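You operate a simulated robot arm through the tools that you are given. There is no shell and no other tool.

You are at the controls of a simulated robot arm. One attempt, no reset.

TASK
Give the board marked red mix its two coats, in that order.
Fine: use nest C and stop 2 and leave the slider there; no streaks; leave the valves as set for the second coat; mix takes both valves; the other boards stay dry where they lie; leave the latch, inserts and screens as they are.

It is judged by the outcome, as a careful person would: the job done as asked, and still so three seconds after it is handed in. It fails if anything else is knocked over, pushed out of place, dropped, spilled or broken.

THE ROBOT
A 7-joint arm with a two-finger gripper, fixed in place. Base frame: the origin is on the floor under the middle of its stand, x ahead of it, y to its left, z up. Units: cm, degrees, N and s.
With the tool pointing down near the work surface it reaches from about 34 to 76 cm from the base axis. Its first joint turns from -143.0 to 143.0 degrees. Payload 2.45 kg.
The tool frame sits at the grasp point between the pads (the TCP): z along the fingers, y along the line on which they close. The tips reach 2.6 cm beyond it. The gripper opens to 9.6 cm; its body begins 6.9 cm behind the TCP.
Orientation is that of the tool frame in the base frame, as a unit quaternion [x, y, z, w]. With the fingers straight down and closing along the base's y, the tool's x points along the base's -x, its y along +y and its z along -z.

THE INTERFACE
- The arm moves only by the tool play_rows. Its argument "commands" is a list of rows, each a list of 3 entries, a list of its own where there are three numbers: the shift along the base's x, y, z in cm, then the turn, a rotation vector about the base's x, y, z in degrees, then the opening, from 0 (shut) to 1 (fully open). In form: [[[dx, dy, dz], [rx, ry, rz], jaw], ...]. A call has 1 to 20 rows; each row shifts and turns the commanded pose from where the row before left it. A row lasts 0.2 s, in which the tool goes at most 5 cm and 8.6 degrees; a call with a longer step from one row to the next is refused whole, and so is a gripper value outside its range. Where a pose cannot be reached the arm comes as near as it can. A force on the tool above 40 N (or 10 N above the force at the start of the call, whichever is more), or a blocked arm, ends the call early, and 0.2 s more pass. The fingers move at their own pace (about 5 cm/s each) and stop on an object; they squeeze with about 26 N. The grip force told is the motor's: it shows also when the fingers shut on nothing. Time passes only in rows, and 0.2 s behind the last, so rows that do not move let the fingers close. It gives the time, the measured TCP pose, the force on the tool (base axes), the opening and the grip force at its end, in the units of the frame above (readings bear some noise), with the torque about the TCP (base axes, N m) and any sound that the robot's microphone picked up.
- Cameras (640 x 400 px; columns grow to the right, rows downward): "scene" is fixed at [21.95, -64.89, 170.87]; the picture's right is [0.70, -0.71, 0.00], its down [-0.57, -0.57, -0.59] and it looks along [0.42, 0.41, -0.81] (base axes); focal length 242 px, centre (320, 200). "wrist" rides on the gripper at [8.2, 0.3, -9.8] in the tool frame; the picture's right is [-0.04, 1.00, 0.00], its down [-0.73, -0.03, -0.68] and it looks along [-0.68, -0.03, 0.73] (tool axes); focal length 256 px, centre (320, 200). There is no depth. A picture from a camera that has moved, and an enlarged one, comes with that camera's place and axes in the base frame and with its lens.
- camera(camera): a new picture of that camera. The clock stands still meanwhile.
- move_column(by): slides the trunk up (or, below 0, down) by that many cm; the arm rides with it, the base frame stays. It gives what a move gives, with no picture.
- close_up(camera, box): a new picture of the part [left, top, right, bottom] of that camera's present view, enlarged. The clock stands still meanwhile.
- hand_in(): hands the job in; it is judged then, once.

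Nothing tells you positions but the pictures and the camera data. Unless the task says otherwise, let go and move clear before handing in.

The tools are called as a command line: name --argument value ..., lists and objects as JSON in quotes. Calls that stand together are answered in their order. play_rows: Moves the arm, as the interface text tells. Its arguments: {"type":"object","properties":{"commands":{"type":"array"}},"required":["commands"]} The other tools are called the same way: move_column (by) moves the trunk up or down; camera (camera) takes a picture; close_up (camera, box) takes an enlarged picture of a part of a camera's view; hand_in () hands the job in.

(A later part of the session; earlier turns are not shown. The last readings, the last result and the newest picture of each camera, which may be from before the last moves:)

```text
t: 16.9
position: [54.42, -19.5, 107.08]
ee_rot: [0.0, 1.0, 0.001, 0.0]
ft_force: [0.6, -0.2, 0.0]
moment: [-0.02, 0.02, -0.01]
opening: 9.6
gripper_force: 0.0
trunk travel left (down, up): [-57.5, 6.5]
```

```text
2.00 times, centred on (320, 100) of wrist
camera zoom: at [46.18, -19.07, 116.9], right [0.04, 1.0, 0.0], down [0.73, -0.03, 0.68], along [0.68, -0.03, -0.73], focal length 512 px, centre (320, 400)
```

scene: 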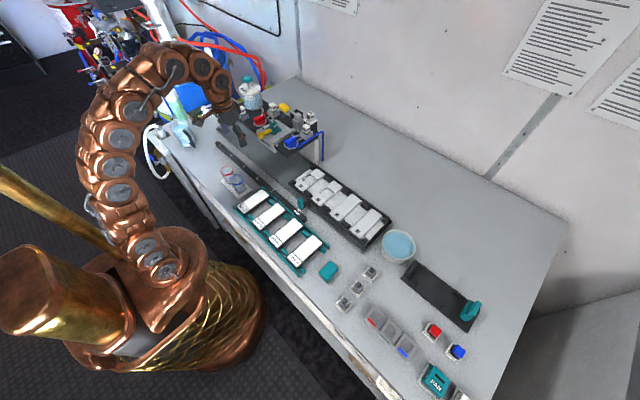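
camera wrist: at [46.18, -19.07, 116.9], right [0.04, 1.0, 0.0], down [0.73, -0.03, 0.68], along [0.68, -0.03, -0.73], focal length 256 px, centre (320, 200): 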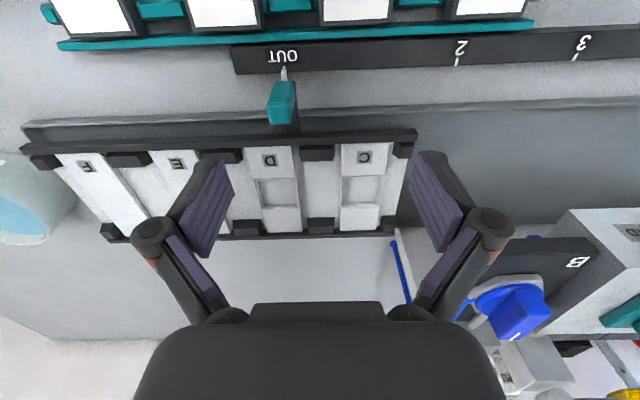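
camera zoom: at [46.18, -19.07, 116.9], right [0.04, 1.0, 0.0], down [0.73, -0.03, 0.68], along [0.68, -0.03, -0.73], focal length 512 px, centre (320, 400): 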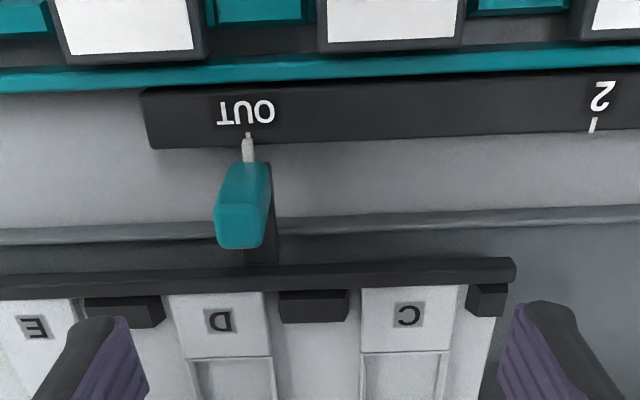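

The pointer under the teal handle is lined up at OUT. I'll zoom in on the handle and the nest C details.

close_up --camera "wrist" --box '[240, 40, 340, 140]'

close_up --camera "wrist" --box '[230, 120, 430, 245]'

close_up --camera "scene" --box '[285, 160, 345, 220]'

```text
4.00 times, centred on (290, 90) of wrist
camera zoom: at [46.18, -19.07, 116.9], right [0.04, 1.0, 0.0], down [0.73, -0.03, 0.68], along [0.68, -0.03, -0.73], focal length 1024 px, centre (440, 640)
```

zoom: 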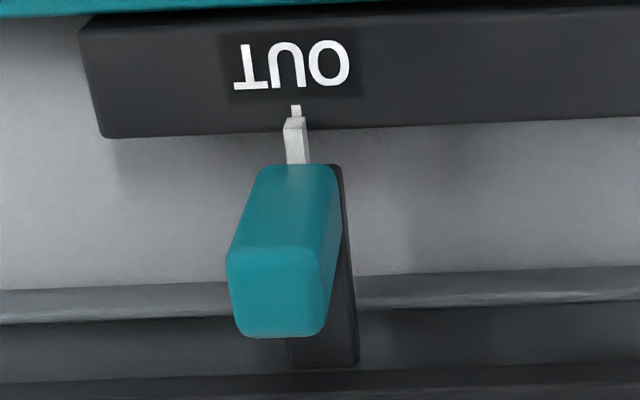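

```text
3.20 times, centred on (330, 182) of wrist
camera zoom: at [46.18, -19.07, 116.9], right [0.04, 1.0, 0.0], down [0.73, -0.03, 0.68], along [0.68, -0.03, -0.73], focal length 819 px, centre (288, 256)
```

zoom: 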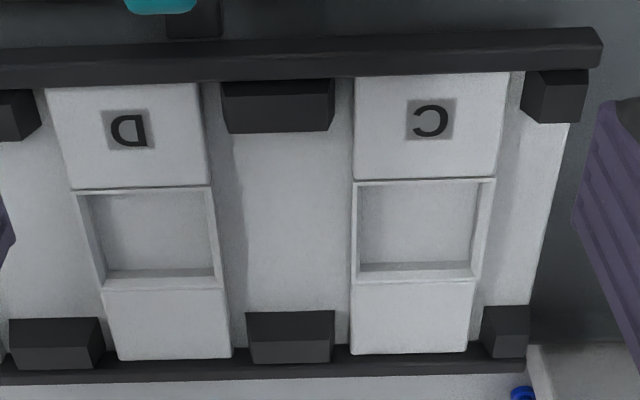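

```text
6.67 times, centred on (315, 190) of scene
camera zoom: at [21.95, -64.89, 170.87], right [0.7, -0.71, 0.0], down [-0.57, -0.57, -0.59], along [0.42, 0.41, -0.81], focal length 1612 px, centre (353, 267)
```

zoom: 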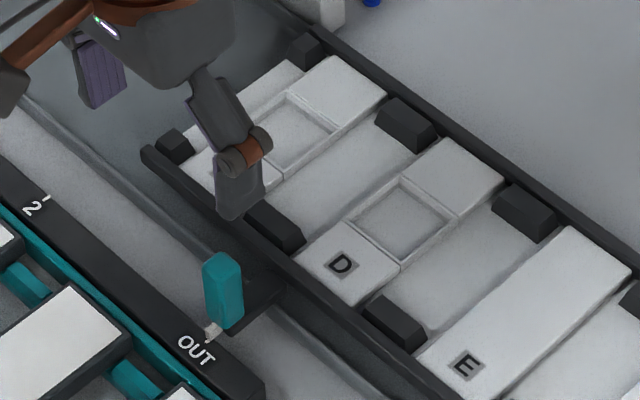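

The slider handle is a teal post at about (54.8, -22.6), top z≈97.7. Nest C's bed is centred near (66.7, -15.0) with its top near z≈93.6, and tick 2 is about 15.1 cm along +y from OUT. I'm going above the RED MIX board now.

play_rows --commands '[[[-3.5, -2.4, 0], [0, 0, 0], 0.8], [[-3.5, -2.4, 0], [0, 0, 0], 0.8], [[-3.6, -2.3, 0], [0, 0, 0], 0.8], [[0, 0, -3], [0, 0, 0], 0.8], [[0, 0, -3], [0, 0, 0], 0.8], [[0, 0, 0], [0, 0, 0], 0.8]]'

camera --camera "wrist"

close_up --camera "scene" --box '[255, 195, 335, 265]'

```text
t: 18.3
position: [43.7, -26.48, 100.93]
ee_rot: [0.0, 1.0, 0.0, 0.0]
ft_force: [1.0, -0.2, 0.2]
moment: [0.01, -0.01, 0.01]
opening: 7.68
gripper_force: 0.0
trunk travel left (down, up): [-57.5, 6.5]
```

```text
taken
camera wrist: at [35.46, -26.04, 110.87], right [0.04, 1.0, 0.0], down [0.73, -0.03, 0.68], along [0.68, -0.03, -0.73], focal length 256 px, centre (320, 200)
```

wrist: 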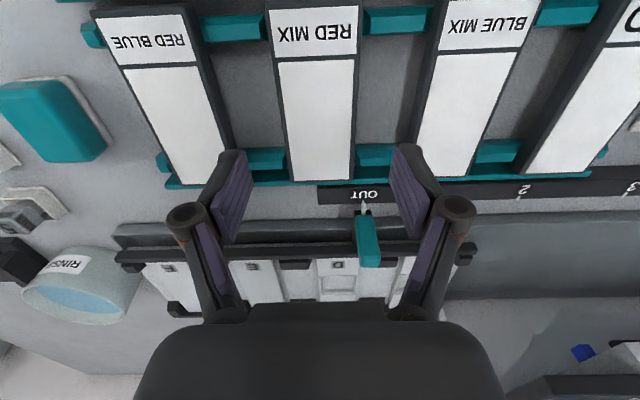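

```text
5.71 times, centred on (295, 230) of scene
camera zoom: at [21.95, -64.89, 170.87], right [0.7, -0.71, 0.0], down [-0.57, -0.57, -0.59], along [0.42, 0.41, -0.81], focal length 1382 px, centre (463, 29)
```

zoom: 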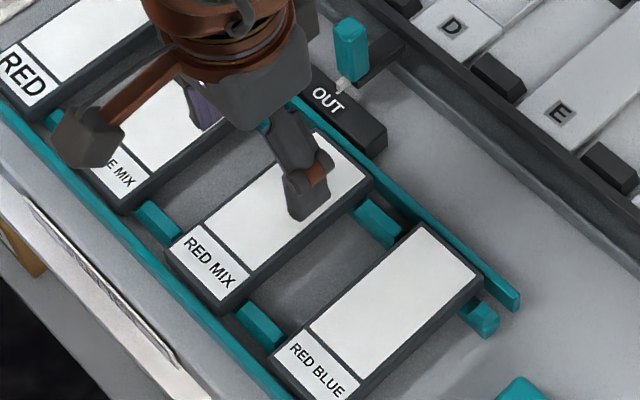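

The hand is centred over the board (board centre y≈-26.55, x≈43.85), with about 1.4 cm clearance to its neighbours. I'm lowering around it.

play_rows --commands '[[[0.1, 0, -2.5], [0, 0, 0], 0.8], [[0, 0, -2.5], [0, 0, 0], 0.8], [[0, 0, -1.5], [0, 0, 0], 0.8], [[0, 0, -1.0], [0, 0, 0], 0.8], [[0, 0, 0], [0, 0, 0], 0.8]]'

camera --camera "wrist"

close_up --camera "scene" --box '[255, 195, 335, 265]'

```text
t: 19.5
position: [43.85, -26.4, 93.54]
ee_rot: [0.001, 1.0, -0.001, 0.0]
ft_force: [-0.1, -0.2, -0.1]
moment: [0.01, 0.0, 0.02]
opening: 7.7
gripper_force: 0.1
trunk travel left (down, up): [-57.5, 6.5]
```

```text
taken
camera wrist: at [35.61, -26.04, 103.49], right [0.04, 1.0, 0.0], down [0.73, -0.03, 0.68], along [0.68, -0.03, -0.73], focal length 256 px, centre (320, 200)
```

wrist: 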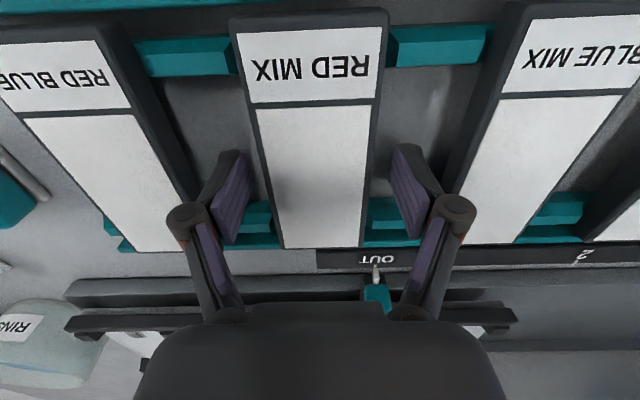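

```text
5.71 times, centred on (295, 230) of scene
camera zoom: at [21.95, -64.89, 170.87], right [0.7, -0.71, 0.0], down [-0.57, -0.57, -0.59], along [0.42, 0.41, -0.81], focal length 1382 px, centre (463, 29)
```

zoom: 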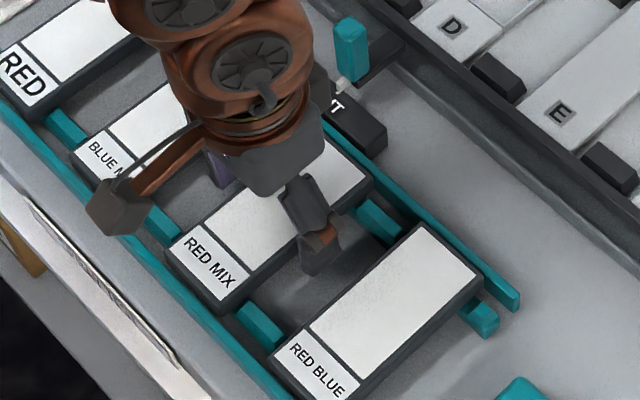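

The fingers straddle the RED MIX board cleanly. I'm closing on it.

play_rows --commands '[[[0, 0, 0], [0, 0, 0], 0.5], [[0, 0, 0], [0, 0, 0], 0.3], [[0, 0, 0], [0, 0, 0], 0.3], [[0, 0, 0], [0, 0, 0], 0.3]]'

```text
t: 20.5
position: [43.89, -26.37, 93.61]
ee_rot: [0.0, 1.0, 0.0, 0.001]
ft_force: [-0.5, -1.2, 1.6]
moment: [0.01, 0.03, 0.0]
opening: 5.5
gripper_force: 25.8
trunk travel left (down, up): [-57.5, 6.5]
```

The board is gripped at 5.5 cm wide, 26 N. I'm lifting it straight up.

play_rows --commands '[[[0, 0, 1], [0, 0, 0], 0.3], [[0, 0, 2], [0, 0, 0], 0.3], [[0, 0, 3], [0, 0, 0], 0.3], [[0, 0, 3], [0, 0, 0], 0.3], [[0, 0, 0], [0, 0, 0], 0.3]]'

camera --camera "wrist"

close_up --camera "scene" --box '[235, 165, 335, 265]'

```text
t: 21.7
position: [43.84, -26.24, 102.47]
ee_rot: [0.0, 1.0, 0.0, 0.0]
ft_force: [0.8, 0.1, -0.7]
moment: [0.01, 0.0, -0.01]
opening: 5.5
gripper_force: 25.9
trunk travel left (down, up): [-57.5, 6.5]
```

```text
taken
camera wrist: at [35.7, -25.97, 112.42], right [0.04, 1.0, 0.0], down [0.73, -0.03, 0.68], along [0.68, -0.03, -0.73], focal length 256 px, centre (320, 200)
```

wrist: 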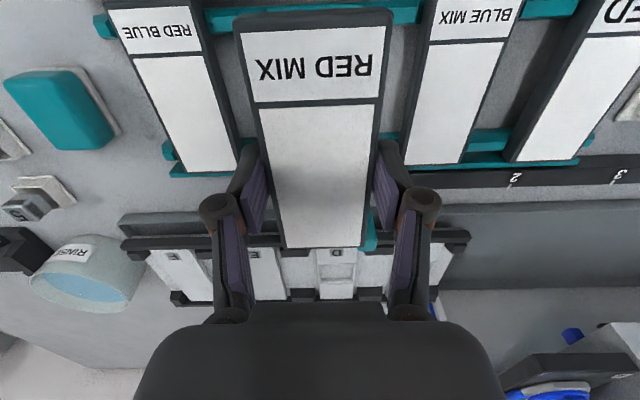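

```text
4.00 times, centred on (285, 215) of scene
camera zoom: at [21.95, -64.89, 170.87], right [0.7, -0.71, 0.0], down [-0.57, -0.57, -0.59], along [0.42, 0.41, -0.81], focal length 967 px, centre (460, 140)
```

zoom: 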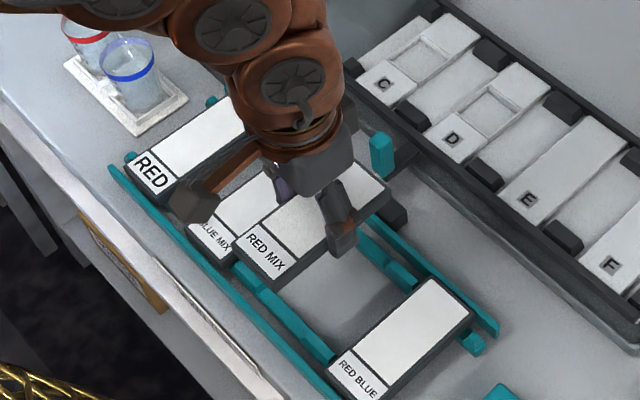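

The board hangs level in the grip. I'm carrying it over the tray to above nest C, staying clear of the deck edge at y≈-8.4.

play_rows --commands '[[[0, 0, 2], [0, 0, 0], 0.3], [[2, 0.9, 1], [0, 0, 0], 0.3], [[3, 1.4, 0], [0, 0, 0], 0.3], [[3, 1.5, 0], [0, 0, 0], 0.3], [[3, 1.5, 0], [0, 0, 0], 0.3], [[3, 1.5, 0], [0, 0, 0], 0.3], [[3, 1.5, 0], [0, 0, 0], 0.3], [[3, 1.5, 0], [0, 0, 0], 0.3], [[2.3, 1.1, 0], [0, 0, 0], 0.3], [[0, 0, 0], [0, 0, 0], 0.3]]'

camera --camera "wrist"

close_up --camera "scene" --box '[265, 125, 385, 215]'

```text
t: 23.9
position: [66.32, -15.38, 105.46]
ee_rot: [0.0, 1.0, 0.0, 0.0]
ft_force: [-0.7, 0.4, -1.2]
moment: [0.0, 0.0, 0.02]
opening: 5.51
gripper_force: 25.5
trunk travel left (down, up): [-57.5, 6.5]
```

```text
taken
camera wrist: at [58.05, -15.01, 115.45], right [0.04, 1.0, 0.0], down [0.73, -0.03, 0.68], along [0.68, -0.03, -0.73], focal length 256 px, centre (320, 200)
```

wrist: 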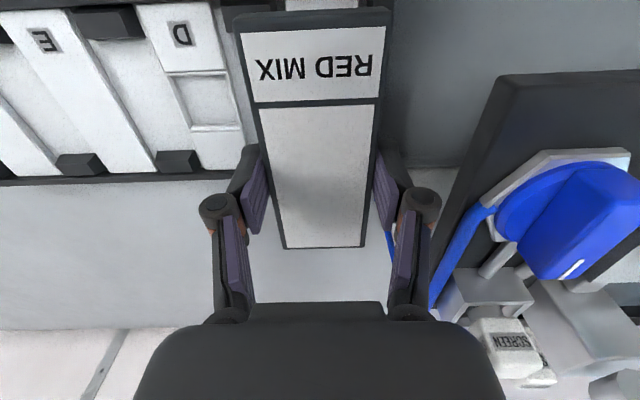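

```text
4.44 times, centred on (325, 170) of scene
camera zoom: at [21.95, -64.89, 170.87], right [0.7, -0.71, 0.0], down [-0.57, -0.57, -0.59], along [0.42, 0.41, -0.81], focal length 1075 px, centre (298, 333)
```

zoom: 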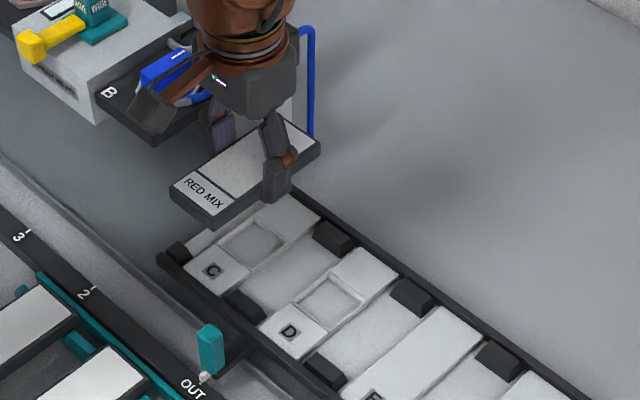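

The board hides nest C from the wrist camera, so I'll use zoomed scene views plus nest D as a reference to fix the nest's exact placement.

close_up --camera "scene" --box '[295, 160, 365, 205]'

close_up --camera "wrist" --box '[60, 0, 260, 190]'

close_up --camera "scene" --box '[290, 145, 360, 190]'

```text
8.89 times, centred on (330, 182) of scene
camera zoom: at [21.95, -64.89, 170.87], right [0.7, -0.71, 0.0], down [-0.57, -0.57, -0.59], along [0.42, 0.41, -0.81], focal length 2149 px, centre (231, 356)
```

zoom: 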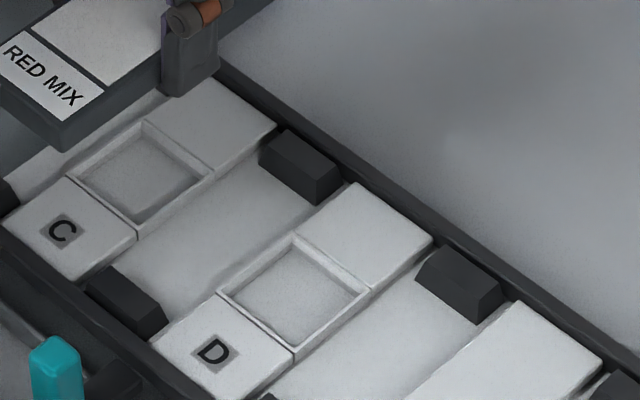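

```text
2.11 times, centred on (160, 95) of wrist
camera zoom: at [58.05, -15.01, 115.45], right [0.04, 1.0, 0.0], down [0.73, -0.03, 0.68], along [0.68, -0.03, -0.73], focal length 539 px, centre (657, 421)
```

zoom: 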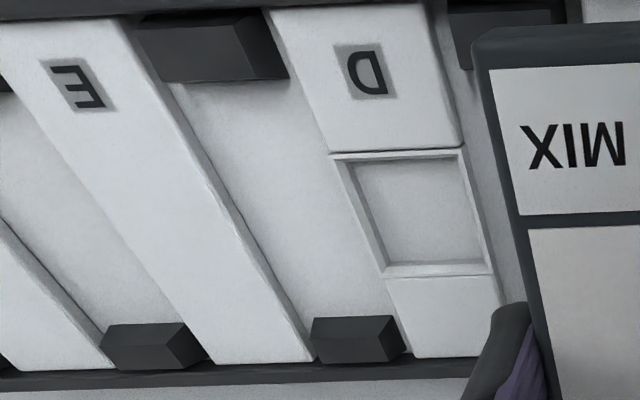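

```text
8.89 times, centred on (325, 168) of scene
camera zoom: at [21.95, -64.89, 170.87], right [0.7, -0.71, 0.0], down [-0.57, -0.57, -0.59], along [0.42, 0.41, -0.81], focal length 2149 px, centre (276, 489)
```

zoom: 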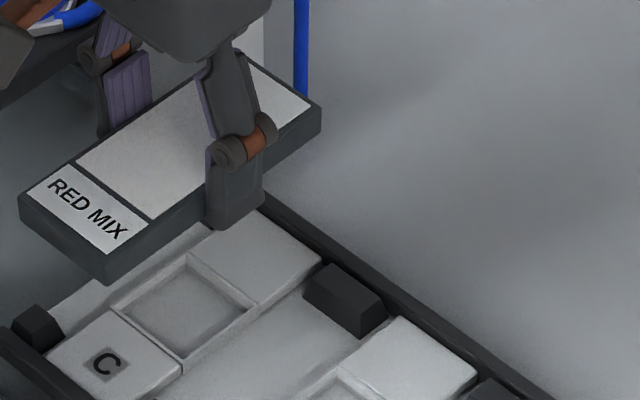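

By my estimates nest C is centred near (66.6, -15.1) with its bed at z≈93.6, and the board centre matches the TCP. I'll shift slightly, lower to just above the blocks and check again.

play_rows --commands '[[[0.3, 0.2, -1], [0, 0, 0], 0.3], [[0, 0, -2], [0, 0, 0], 0.3], [[0, 0, -2], [0, 0, 0], 0.3], [[0, 0, -1], [0, 0, 0], 0.3], [[0, 0, 0], [0, 0, 0], 0.3]]'

close_up --camera "scene" --box '[290, 145, 360, 190]'

close_up --camera "scene" --box '[295, 165, 345, 200]'

camera --camera "wrist"

```text
t: 25.1
position: [66.57, -15.23, 99.5]
ee_rot: [0.0, 1.0, 0.0, 0.0]
ft_force: [0.6, -0.2, -0.2]
moment: [-0.01, 0.03, 0.02]
opening: 5.5
gripper_force: 25.4
trunk travel left (down, up): [-57.5, 6.5]
```

```text
8.89 times, centred on (325, 168) of scene
camera zoom: at [21.95, -64.89, 170.87], right [0.7, -0.71, 0.0], down [-0.57, -0.57, -0.59], along [0.42, 0.41, -0.81], focal length 2149 px, centre (276, 489)
```

zoom: 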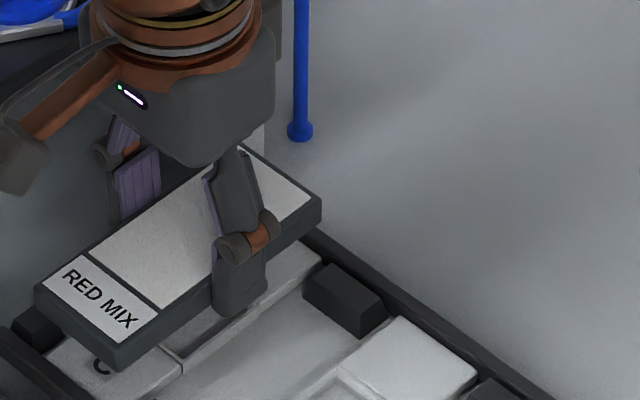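

```text
11.43 times, centred on (320, 182) of scene
camera zoom: at [21.95, -64.89, 170.87], right [0.7, -0.71, 0.0], down [-0.57, -0.57, -0.59], along [0.42, 0.41, -0.81], focal length 2763 px, centre (320, 400)
```

zoom: 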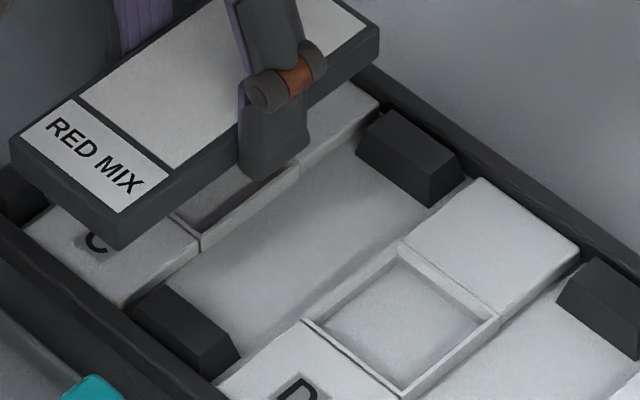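

```text
taken
camera wrist: at [58.29, -14.95, 109.49], right [0.04, 1.0, 0.0], down [0.73, -0.03, 0.68], along [0.68, -0.03, -0.73], focal length 256 px, centre (320, 200)
```

wrist: 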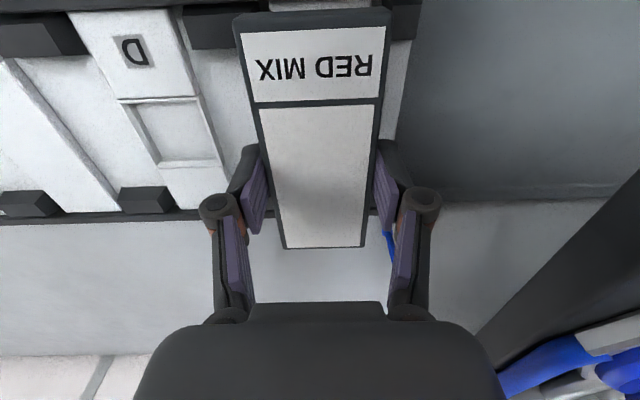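

I'll zoom in with the wrist camera on the blocks either side of nest C for a relative check.

close_up --camera "wrist" --box '[170, 0, 430, 60]'

close_up --camera "wrist" --box '[180, 150, 420, 270]'

close_up --camera "scene" --box '[290, 165, 330, 195]'

close_up --camera "scene" --box '[310, 155, 350, 185]'

```text
2.46 times, centred on (300, 30) of wrist
camera zoom: at [58.29, -14.95, 109.49], right [0.04, 1.0, 0.0], down [0.73, -0.03, 0.68], along [0.68, -0.03, -0.73], focal length 630 px, centre (369, 618)
```

zoom: 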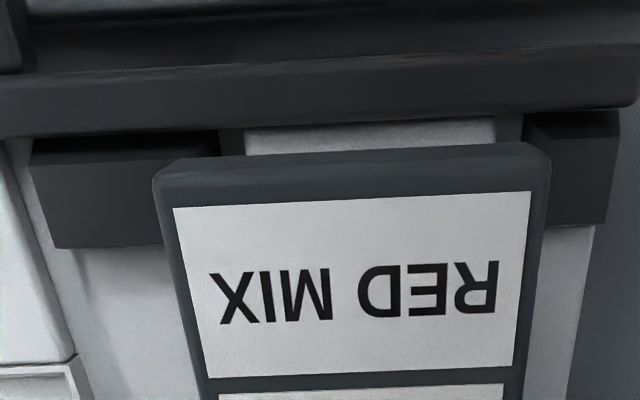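

```text
2.67 times, centred on (300, 210) of wrist
camera zoom: at [58.29, -14.95, 109.49], right [0.04, 1.0, 0.0], down [0.73, -0.03, 0.68], along [0.68, -0.03, -0.73], focal length 683 px, centre (373, 173)
```

zoom: 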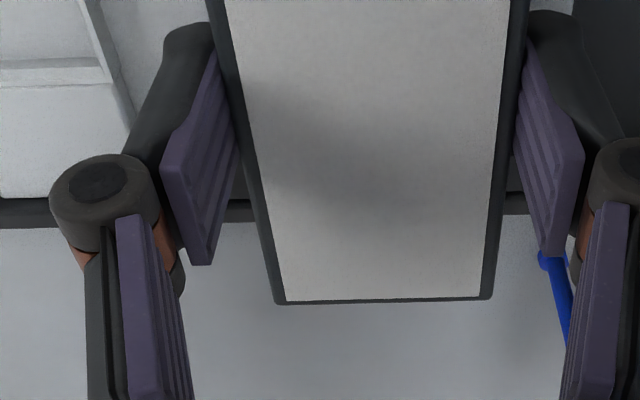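

```text
13.33 times, centred on (310, 180) of scene
camera zoom: at [21.95, -64.89, 170.87], right [0.7, -0.71, 0.0], down [-0.57, -0.57, -0.59], along [0.42, 0.41, -0.81], focal length 3224 px, centre (453, 467)
```

zoom: 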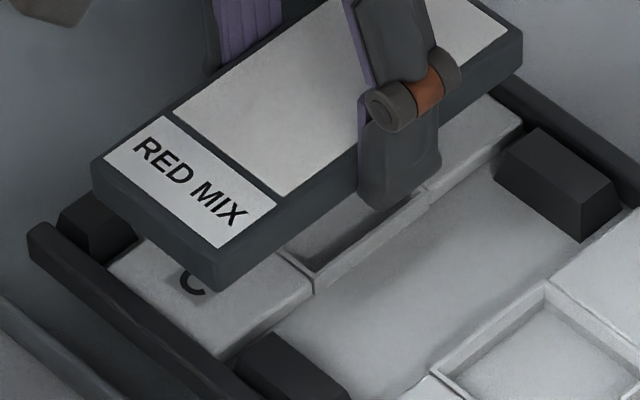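

```text
13.33 times, centred on (330, 170) of scene
camera zoom: at [21.95, -64.89, 170.87], right [0.7, -0.71, 0.0], down [-0.57, -0.57, -0.59], along [0.42, 0.41, -0.81], focal length 3224 px, centre (187, 600)
```

zoom: 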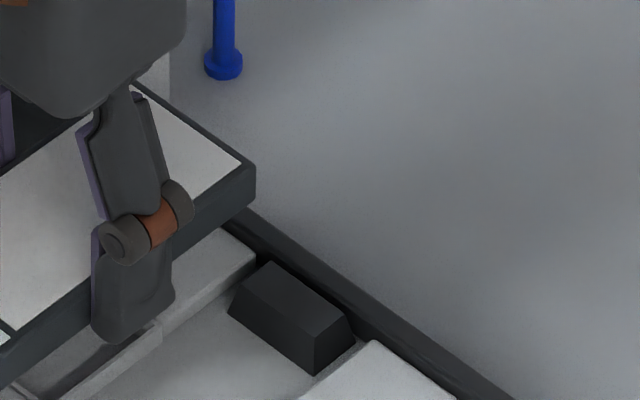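

Both cameras now agree: the nest centre is about 0.28 cm toward +y from the board and about 0.1 cm toward +x. I'm correcting that and lowering most of the way.

play_rows --commands '[[[0.1, 0.28, 0], [0, 0, 0], 0.3], [[0, 0, 0], [0, 0, 0], 0.3], [[0, 0, -0.7], [0, 0, 0], 0.3], [[0, 0, -0.7], [0, 0, 0], 0.3], [[0, 0, 0], [0, 0, 0], 0.3]]'

close_up --camera "wrist" --box '[170, 0, 430, 60]'

close_up --camera "scene" --box '[290, 165, 330, 195]'

close_up --camera "scene" --box '[310, 155, 350, 185]'

```text
t: 26.3
position: [66.79, -14.97, 98.06]
ee_rot: [0.0, 1.0, 0.0, 0.001]
ft_force: [0.6, -0.4, -0.6]
moment: [0.0, -0.02, 0.0]
opening: 5.51
gripper_force: 25.9
trunk travel left (down, up): [-57.5, 6.5]
```

```text
2.46 times, centred on (300, 30) of wrist
camera zoom: at [58.43, -14.66, 108.05], right [0.04, 1.0, 0.0], down [0.73, -0.03, 0.68], along [0.68, -0.03, -0.73], focal length 630 px, centre (369, 618)
```

zoom: 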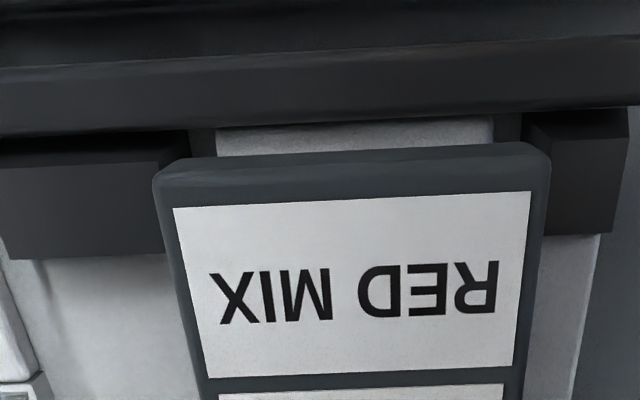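

```text
13.33 times, centred on (310, 180) of scene
camera zoom: at [21.95, -64.89, 170.87], right [0.7, -0.71, 0.0], down [-0.57, -0.57, -0.59], along [0.42, 0.41, -0.81], focal length 3224 px, centre (453, 467)
```

zoom: 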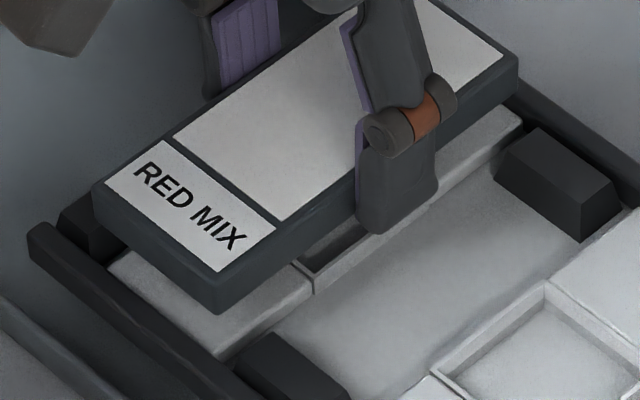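

```text
13.33 times, centred on (330, 170) of scene
camera zoom: at [21.95, -64.89, 170.87], right [0.7, -0.71, 0.0], down [-0.57, -0.57, -0.59], along [0.42, 0.41, -0.81], focal length 3224 px, centre (187, 600)
```

zoom: 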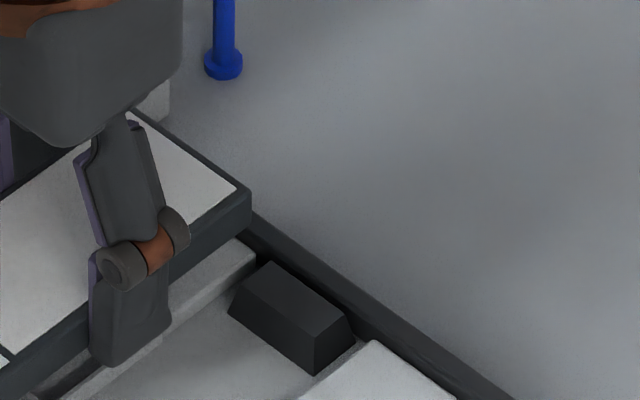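

Alignment in y now agrees within about 0.03 cm. I'll nudge +0.15 in x and lower gently to contact.

play_rows --commands '[[[0.15, 0, 0], [0, 0, 0], 0.3], [[0, 0, -0.5], [0, 0, 0], 0.3], [[0, 0, -0.4], [0, 0, 0], 0.3], [[0, 0, -0.3], [0, 0, 0], 0.3], [[0, 0, 0], [0, 0, 0], 0.3]]'

close_up --camera "scene" --box '[290, 165, 330, 195]'

close_up --camera "wrist" --box '[170, 0, 430, 60]'

```text
t: 27.5
position: [66.86, -14.91, 96.95]
ee_rot: [0.0, 1.0, 0.0, 0.0]
ft_force: [0.1, -0.3, -1.0]
moment: [-0.02, 0.03, 0.01]
opening: 5.5
gripper_force: 25.6
trunk travel left (down, up): [-57.5, 6.5]
```

```text
13.33 times, centred on (310, 180) of scene
camera zoom: at [21.95, -64.89, 170.87], right [0.7, -0.71, 0.0], down [-0.57, -0.57, -0.59], along [0.42, 0.41, -0.81], focal length 3224 px, centre (453, 467)
```

zoom: 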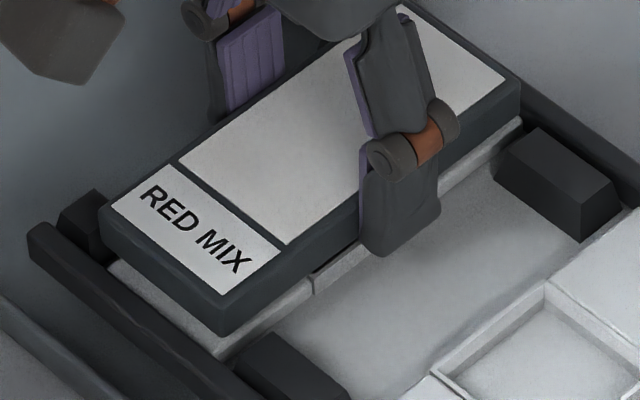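

```text
2.46 times, centred on (300, 30) of wrist
camera zoom: at [58.56, -14.64, 106.84], right [0.04, 1.0, 0.0], down [0.73, -0.03, 0.68], along [0.68, -0.03, -0.73], focal length 630 px, centre (369, 618)
```

zoom: 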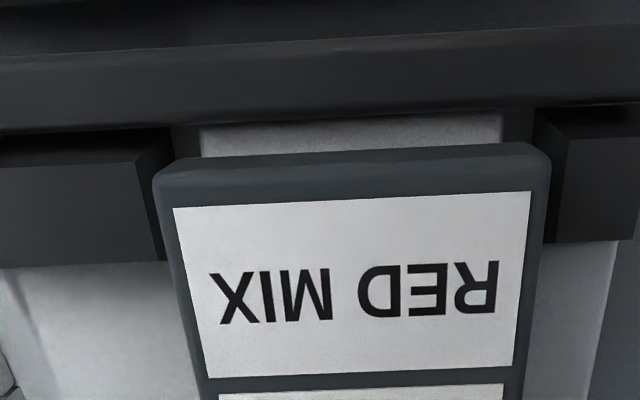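

The board is centred between the blocks and hasn't touched yet. I'm lowering in small steps until I feel contact.

play_rows --commands '[[[0, 0, -0.25], [0, 0, 0], 0.3], [[0, 0, -0.2], [0, 0, 0], 0.3], [[0, 0, 0], [0, 0, 0], 0.3]]'

close_up --camera "scene" --box '[290, 165, 330, 195]'

```text
t: 28.3
position: [66.85, -15.12, 96.42]
ee_rot: [0.0, 1.0, 0.0, -0.001]
ft_force: [0.1, 0.4, -1.0]
moment: [0.02, 0.0, 0.0]
opening: 5.51
gripper_force: 26.2
trunk travel left (down, up): [-57.5, 6.5]
```

```text
13.33 times, centred on (310, 180) of scene
camera zoom: at [21.95, -64.89, 170.87], right [0.7, -0.71, 0.0], down [-0.57, -0.57, -0.59], along [0.42, 0.41, -0.81], focal length 3224 px, centre (453, 467)
```

zoom: 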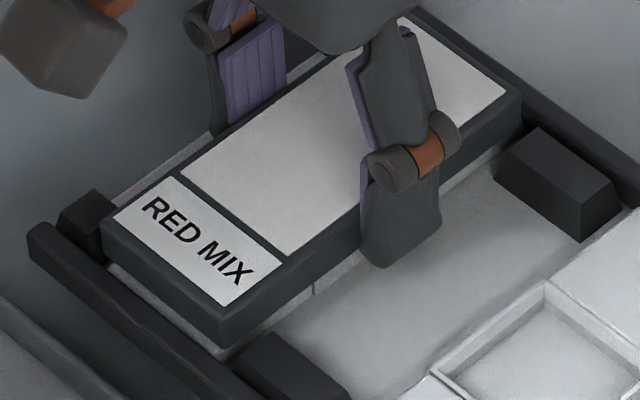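

Very close to seating, but there's no contact force yet. I'll lower a little further.

play_rows --commands '[[[0, 0, -0.2], [0, 0, 0], 0.3], [[0, 0, -0.15], [0, 0, 0], 0.3], [[0, 0, 0], [0, 0, 0], 0.3]]'

close_up --camera "scene" --box '[290, 165, 330, 195]'

close_up --camera "wrist" --box '[170, 0, 430, 60]'

```text
t: 29.1
position: [66.81, -15.06, 96.09]
ee_rot: [0.001, 1.0, 0.0, 0.001]
ft_force: [2.4, 0.1, 11.2]
moment: [0.12, 0.38, -0.01]
opening: 5.54
gripper_force: 26.4
trunk travel left (down, up): [-57.5, 6.5]
```

```text
13.33 times, centred on (310, 180) of scene
camera zoom: at [21.95, -64.89, 170.87], right [0.7, -0.71, 0.0], down [-0.57, -0.57, -0.59], along [0.42, 0.41, -0.81], focal length 3224 px, centre (453, 467)
```

zoom: 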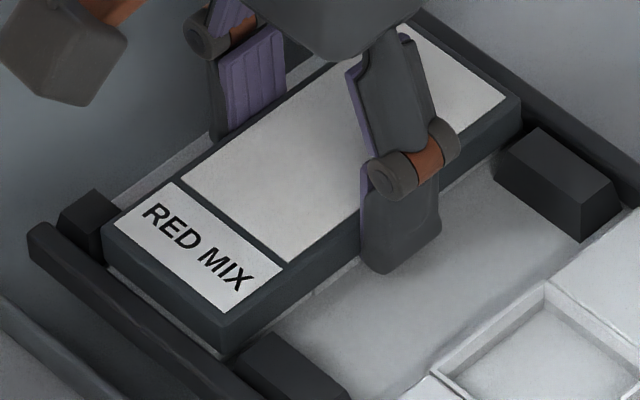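

```text
2.46 times, centred on (300, 30) of wrist
camera zoom: at [58.5, -14.71, 106.1], right [0.04, 1.0, 0.0], down [0.73, -0.03, 0.68], along [0.68, -0.03, -0.73], focal length 630 px, centre (369, 618)
```

zoom: 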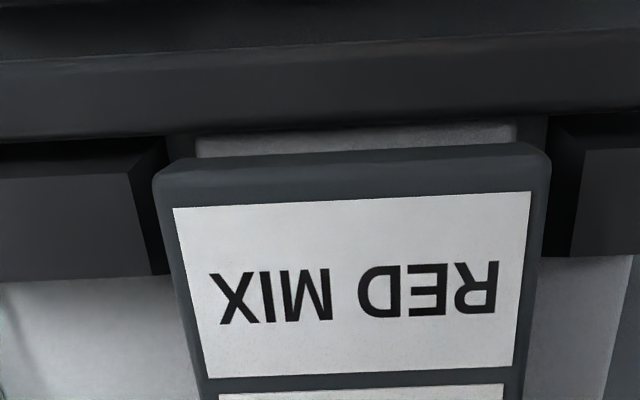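

Contact at 11 N with the board on the bed between the blocks. I'm opening just enough to release it, then lifting straight up.

play_rows --commands '[[[0, 0, 0.1], [0, 0, 0], 0.3], [[0, 0, 0], [0, 0, 0], 0.62], [[0, 0, 0], [0, 0, 0], 0.68], [[0, 0, 0], [0, 0, 0], 0.68]]'

close_up --camera "scene" --box '[290, 160, 340, 195]'

camera --camera "wrist"

```text
t: 30.1
position: [66.86, -15.04, 96.22]
ee_rot: [0.0, 1.0, 0.0, 0.0]
ft_force: [0.5, -0.3, 0.7]
moment: [0.02, -0.03, 0.0]
opening: 6.51
gripper_force: 0.0
trunk travel left (down, up): [-57.5, 6.5]
```

```text
11.43 times, centred on (315, 178) of scene
camera zoom: at [21.95, -64.89, 170.87], right [0.7, -0.71, 0.0], down [-0.57, -0.57, -0.59], along [0.42, 0.41, -0.81], focal length 2763 px, centre (377, 457)
```

zoom: 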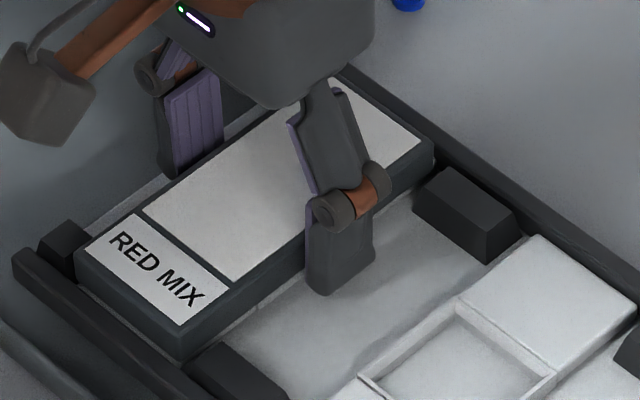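

```text
taken
camera wrist: at [58.48, -14.66, 106.12], right [0.04, 1.0, 0.0], down [0.73, -0.03, 0.68], along [0.68, -0.03, -0.73], focal length 256 px, centre (320, 200)
```

wrist: 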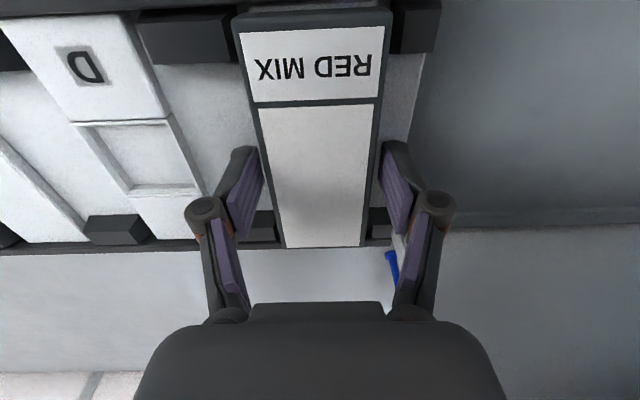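

The board is released and seated in nest C. I'm lifting straight up and backing off to view it.

play_rows --commands '[[[0, 0, 1], [0, 0, 0], 0.68], [[0, 0, 2], [0, 0, 0], 0.68], [[0, 0, 3], [0, 0, 0], 0.68], [[-3, 0, 3], [0, 0, 0], 0.68], [[-4, 0, 0], [0, 0, 0], 0.68], [[-4, 0, 0], [0, 0, 0], 0.68], [[-2, -2, 0], [0, 0, 0], 0.68]]'

camera --camera "wrist"

close_up --camera "wrist" --box '[240, 60, 500, 260]'

close_up --camera "scene" --box '[285, 155, 345, 200]'

```text
t: 31.7
position: [53.75, -17.03, 105.17]
ee_rot: [-0.001, 1.0, 0.0, 0.0]
ft_force: [-0.1, 0.6, 0.3]
moment: [0.0, 0.02, -0.01]
opening: 6.54
gripper_force: 0.0
trunk travel left (down, up): [-57.5, 6.5]
```

```text
taken
camera wrist: at [45.55, -16.66, 115.19], right [0.04, 1.0, 0.0], down [0.73, -0.03, 0.68], along [0.68, -0.03, -0.73], focal length 256 px, centre (320, 200)
```

wrist: 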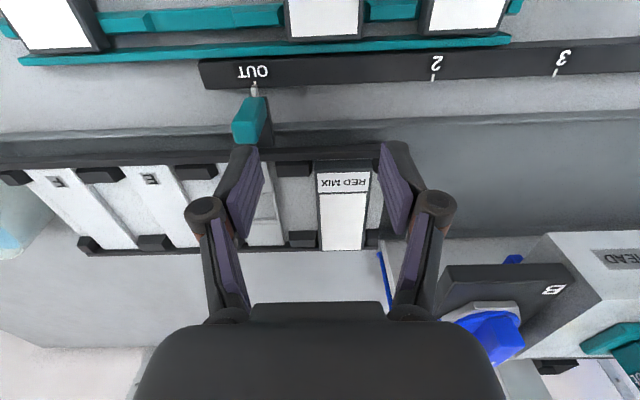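

```text
2.00 times, centred on (370, 160) of wrist
camera zoom: at [45.55, -16.66, 115.19], right [0.04, 1.0, 0.0], down [0.73, -0.03, 0.68], along [0.68, -0.03, -0.73], focal length 512 px, centre (220, 280)
```

zoom: 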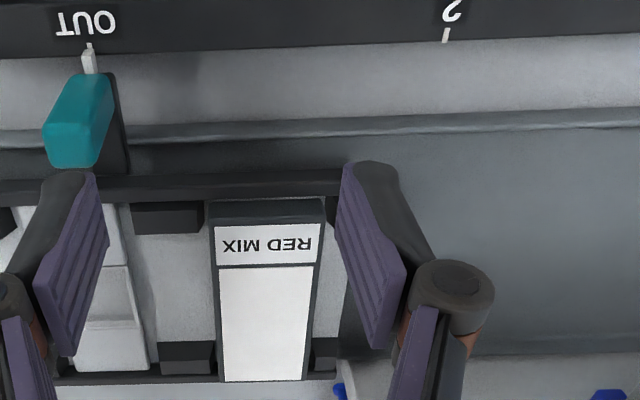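

```text
8.89 times, centred on (315, 178) of scene
camera zoom: at [21.95, -64.89, 170.87], right [0.7, -0.71, 0.0], down [-0.57, -0.57, -0.59], along [0.42, 0.41, -0.81], focal length 2149 px, centre (364, 400)
```

zoom: 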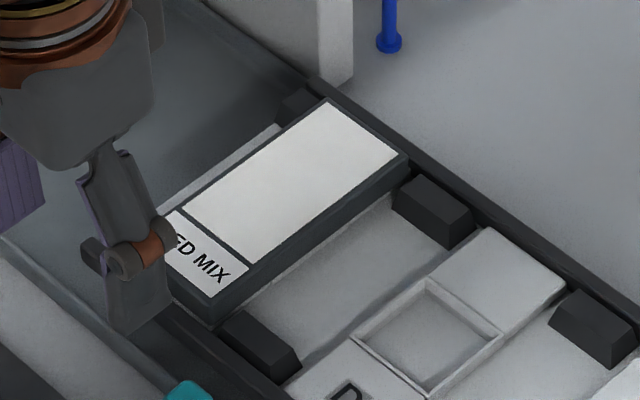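

The RED MIX board is squarely in nest C. Next I go to the slider handle at about (54.8, -22.6).

play_rows --commands '[[[0.5, -2.8, 0], [0, 0, 0], 0.55], [[0.5, -2.8, 0], [0, 0, 0], 0.55], [[0, 0, 0], [0, 0, 0], 0.55]]'

camera --camera "wrist"

close_up --camera "wrist" --box '[240, 40, 400, 240]'

```text
t: 32.5
position: [54.67, -22.59, 105.24]
ee_rot: [0.0, 1.0, 0.0, 0.001]
ft_force: [-0.4, 0.2, 1.1]
moment: [0.02, 0.03, -0.03]
opening: 5.27
gripper_force: 0.1
trunk travel left (down, up): [-57.5, 6.5]
```

```text
taken
camera wrist: at [46.4, -22.33, 115.14], right [0.04, 1.0, 0.0], down [0.73, -0.03, 0.68], along [0.68, -0.03, -0.73], focal length 256 px, centre (320, 200)
```

wrist: 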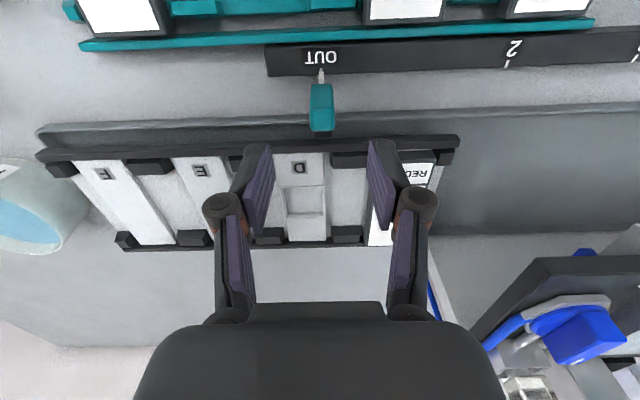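

```text
2.00 times, centred on (320, 140) of wrist
camera zoom: at [46.4, -22.33, 115.14], right [0.04, 1.0, 0.0], down [0.73, -0.03, 0.68], along [0.68, -0.03, -0.73], focal length 512 px, centre (320, 320)
```

zoom: 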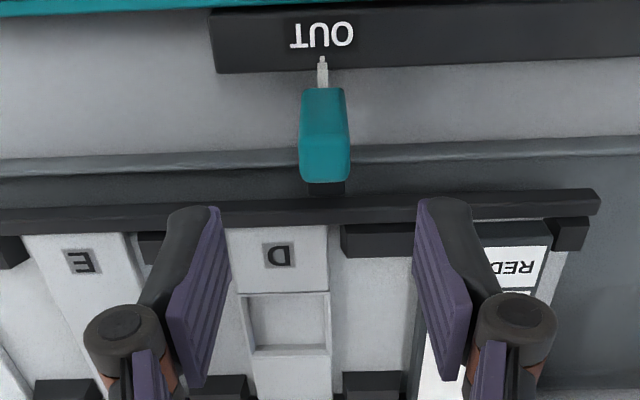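

The hand is centred over the handle. I'm lowering around it and gripping.

play_rows --commands '[[[0, 0, -3], [0, 0, 0], 0.55], [[0, 0, -3], [0, 0, 0], 0.55], [[0, 0, -1.5], [0, 0, 0], 0.55], [[0, 0, -0.8], [0, 0, 0], 0.55], [[0, 0, 0], [0, 0, 0], 0.55]]'

close_up --camera "scene" --box '[275, 170, 345, 225]'

camera --camera "wrist"

```text
t: 33.7
position: [54.79, -22.63, 96.88]
ee_rot: [0.0, 1.0, -0.001, 0.0]
ft_force: [-0.8, -0.1, 0.5]
moment: [-0.03, 0.02, -0.02]
opening: 5.3
gripper_force: 0.2
trunk travel left (down, up): [-57.5, 6.5]
```

```text
7.27 times, centred on (310, 198) of scene
camera zoom: at [21.95, -64.89, 170.87], right [0.7, -0.71, 0.0], down [-0.57, -0.57, -0.59], along [0.42, 0.41, -0.81], focal length 1758 px, centre (393, 218)
```

zoom: 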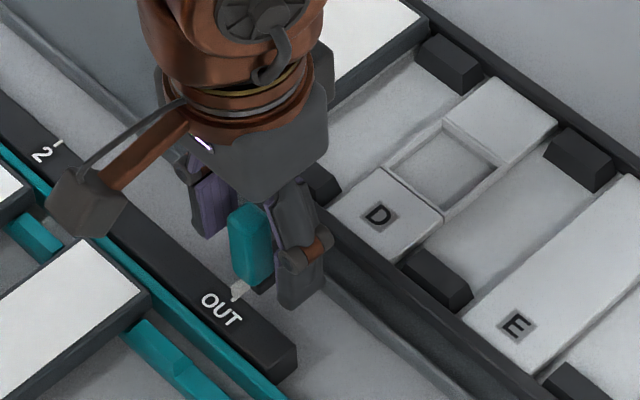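

```text
taken
camera wrist: at [46.52, -22.28, 106.86], right [0.04, 1.0, 0.0], down [0.73, -0.03, 0.68], along [0.68, -0.03, -0.73], focal length 256 px, centre (320, 200)
```

wrist: 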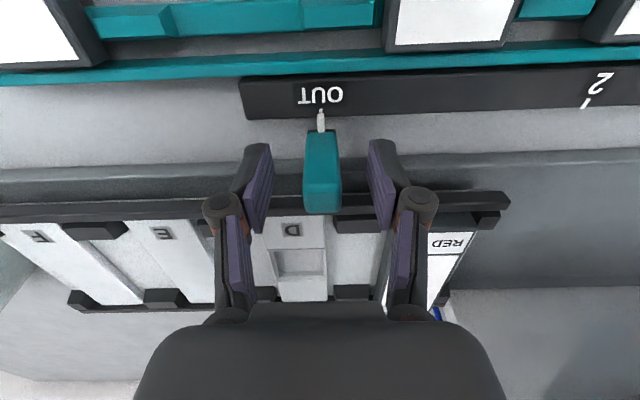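

The handle is between the pads. I'm closing on it.

play_rows --commands '[[[0, 0, 0], [0, 0, 0], 0.3], [[0, 0, 0], [0, 0, 0], 0.1], [[0, 0, 0], [0, 0, 0], 0.1], [[0, 0, 0], [0, 0, 0], 0.1], [[0, 0, 0], [0, 0, 0], 0.1]]'

```text
t: 34.9
position: [54.76, -22.46, 97.04]
ee_rot: [0.0, 1.0, 0.0, 0.0]
ft_force: [-1.2, 9.7, -0.6]
moment: [0.25, 0.12, 0.01]
opening: 1.77
gripper_force: 43.3
trunk travel left (down, up): [-57.5, 6.5]
```

The handle is gripped (1.8 cm). I'll start sliding toward +y gently, watching the force.

play_rows --commands '[[[0, 0.4, 0], [0, 0, 0], 0.1], [[0, 0.6, 0], [0, 0, 0], 0.1], [[0, 1, 0], [0, 0, 0], 0.1], [[0, 0, 0], [0, 0, 0], 0.1]]'

camera --camera "wrist"

```text
t: 35.9
position: [54.83, -20.53, 97.0]
ee_rot: [-0.001, 1.0, 0.0, 0.0]
ft_force: [-5.7, 0.5, 11.0]
moment: [0.01, -0.22, -0.04]
opening: 1.78
gripper_force: 43.7
trunk travel left (down, up): [-57.5, 6.5]
```

```text
taken
camera wrist: at [46.5, -20.22, 106.85], right [0.04, 1.0, 0.0], down [0.73, -0.03, 0.68], along [0.68, -0.03, -0.73], focal length 256 px, centre (320, 200)
```

wrist: 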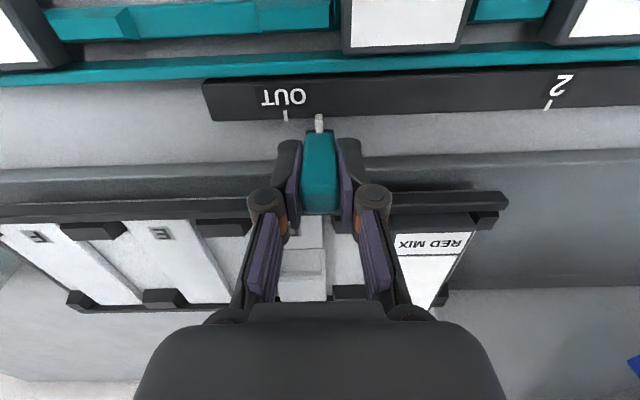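

The slider moves freely. I'm continuing about 9 cm and then checking clearance to the deck.

play_rows --commands '[[[0, 1, -0.1], [0, 0, 0], 0.1], [[0, 1, 0], [0, 0, 0], 0.1], [[0, 1, 0], [0, 0, 0], 0.1], [[0, 1, 0], [0, 0, 0], 0.1], [[0, 1, 0], [0, 0, 0], 0.1], [[0, 1, 0], [0, 0, 0], 0.1], [[0, 1, 0], [0, 0, 0], 0.1], [[0, 1, 0], [0, 0, 0], 0.1], [[0, 0, 0], [0, 0, 0], 0.1]]'

camera --camera "wrist"

close_up --camera "scene" --box '[240, 110, 360, 200]'

```text
t: 37.9
position: [54.64, -12.46, 96.99]
ee_rot: [0.0, 1.0, 0.001, 0.002]
ft_force: [3.1, 1.0, 16.9]
moment: [0.05, -1.19, -0.03]
opening: 1.78
gripper_force: 42.1
trunk travel left (down, up): [-57.5, 6.5]
```

```text
taken
camera wrist: at [46.49, -12.19, 106.82], right [0.04, 1.0, 0.0], down [0.73, -0.03, 0.68], along [0.68, -0.03, -0.73], focal length 256 px, centre (320, 200)
```

wrist: 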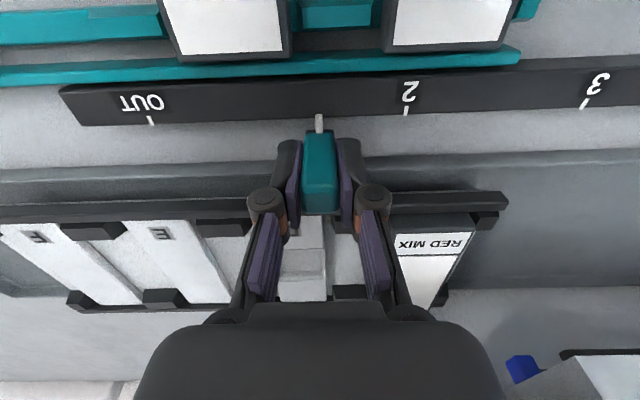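

```text
4.44 times, centred on (300, 155) of scene
camera zoom: at [21.95, -64.89, 170.87], right [0.7, -0.71, 0.0], down [-0.57, -0.57, -0.59], along [0.42, 0.41, -0.81], focal length 1075 px, centre (409, 400)
```

zoom: 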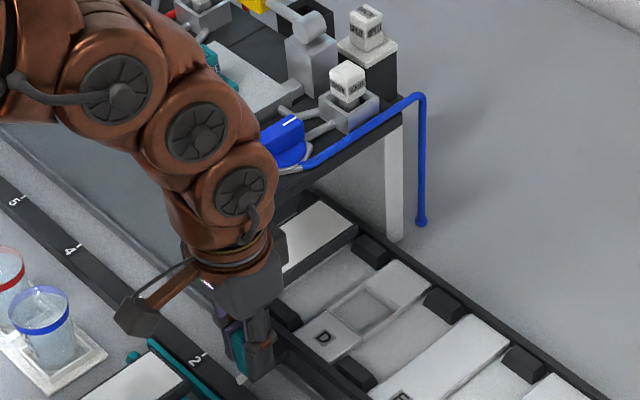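

About 5.1 cm remains to tick 2, and clearance looks fine. I'm easing the downward load slightly and continuing.

play_rows --commands '[[[0, 0.5, 0.15], [0, 0, 0], 0.1], [[0, 1, 0.1], [0, 0, 0], 0.1], [[0, 1, 0], [0, 0, 0], 0.1], [[0, 1, 0], [0, 0, 0], 0.1], [[0, 0.8, 0], [0, 0, 0], 0.1], [[0, 0.4, 0], [0, 0, 0], 0.1], [[0, 0, 0], [0, 0, 0], 0.1]]'

close_up --camera "wrist" --box '[260, 70, 420, 170]'

close_up --camera "scene" --box '[240, 110, 360, 200]'

```text
t: 39.5
position: [54.76, -7.94, 96.95]
ee_rot: [0.0, 1.0, 0.0, -0.001]
ft_force: [14.4, 2.2, -20.9]
moment: [0.02, -1.4, -0.01]
opening: 1.81
gripper_force: 42.7
trunk travel left (down, up): [-57.5, 6.5]
```

```text
4.00 times, centred on (340, 120) of wrist
camera zoom: at [46.52, -7.6, 106.85], right [0.04, 1.0, 0.0], down [0.73, -0.03, 0.68], along [0.68, -0.03, -0.74], focal length 1024 px, centre (240, 520)
```

zoom: 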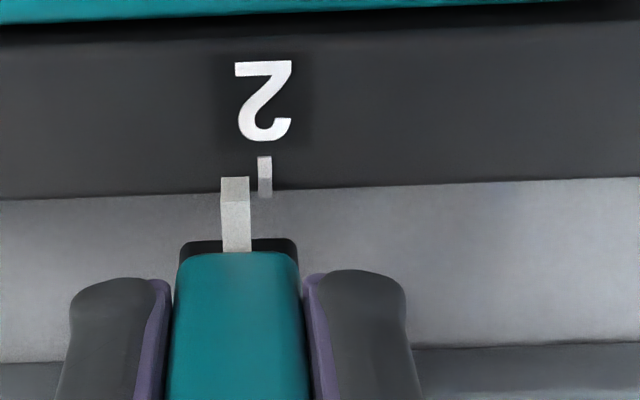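

```text
4.44 times, centred on (300, 155) of scene
camera zoom: at [21.95, -64.89, 170.87], right [0.7, -0.71, 0.0], down [-0.57, -0.57, -0.59], along [0.42, 0.41, -0.81], focal length 1075 px, centre (409, 400)
```

zoom: 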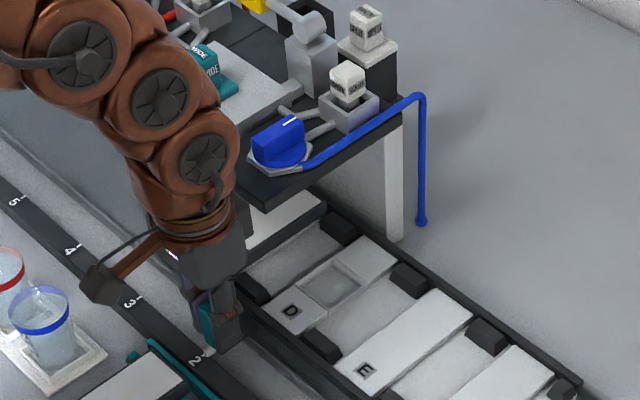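

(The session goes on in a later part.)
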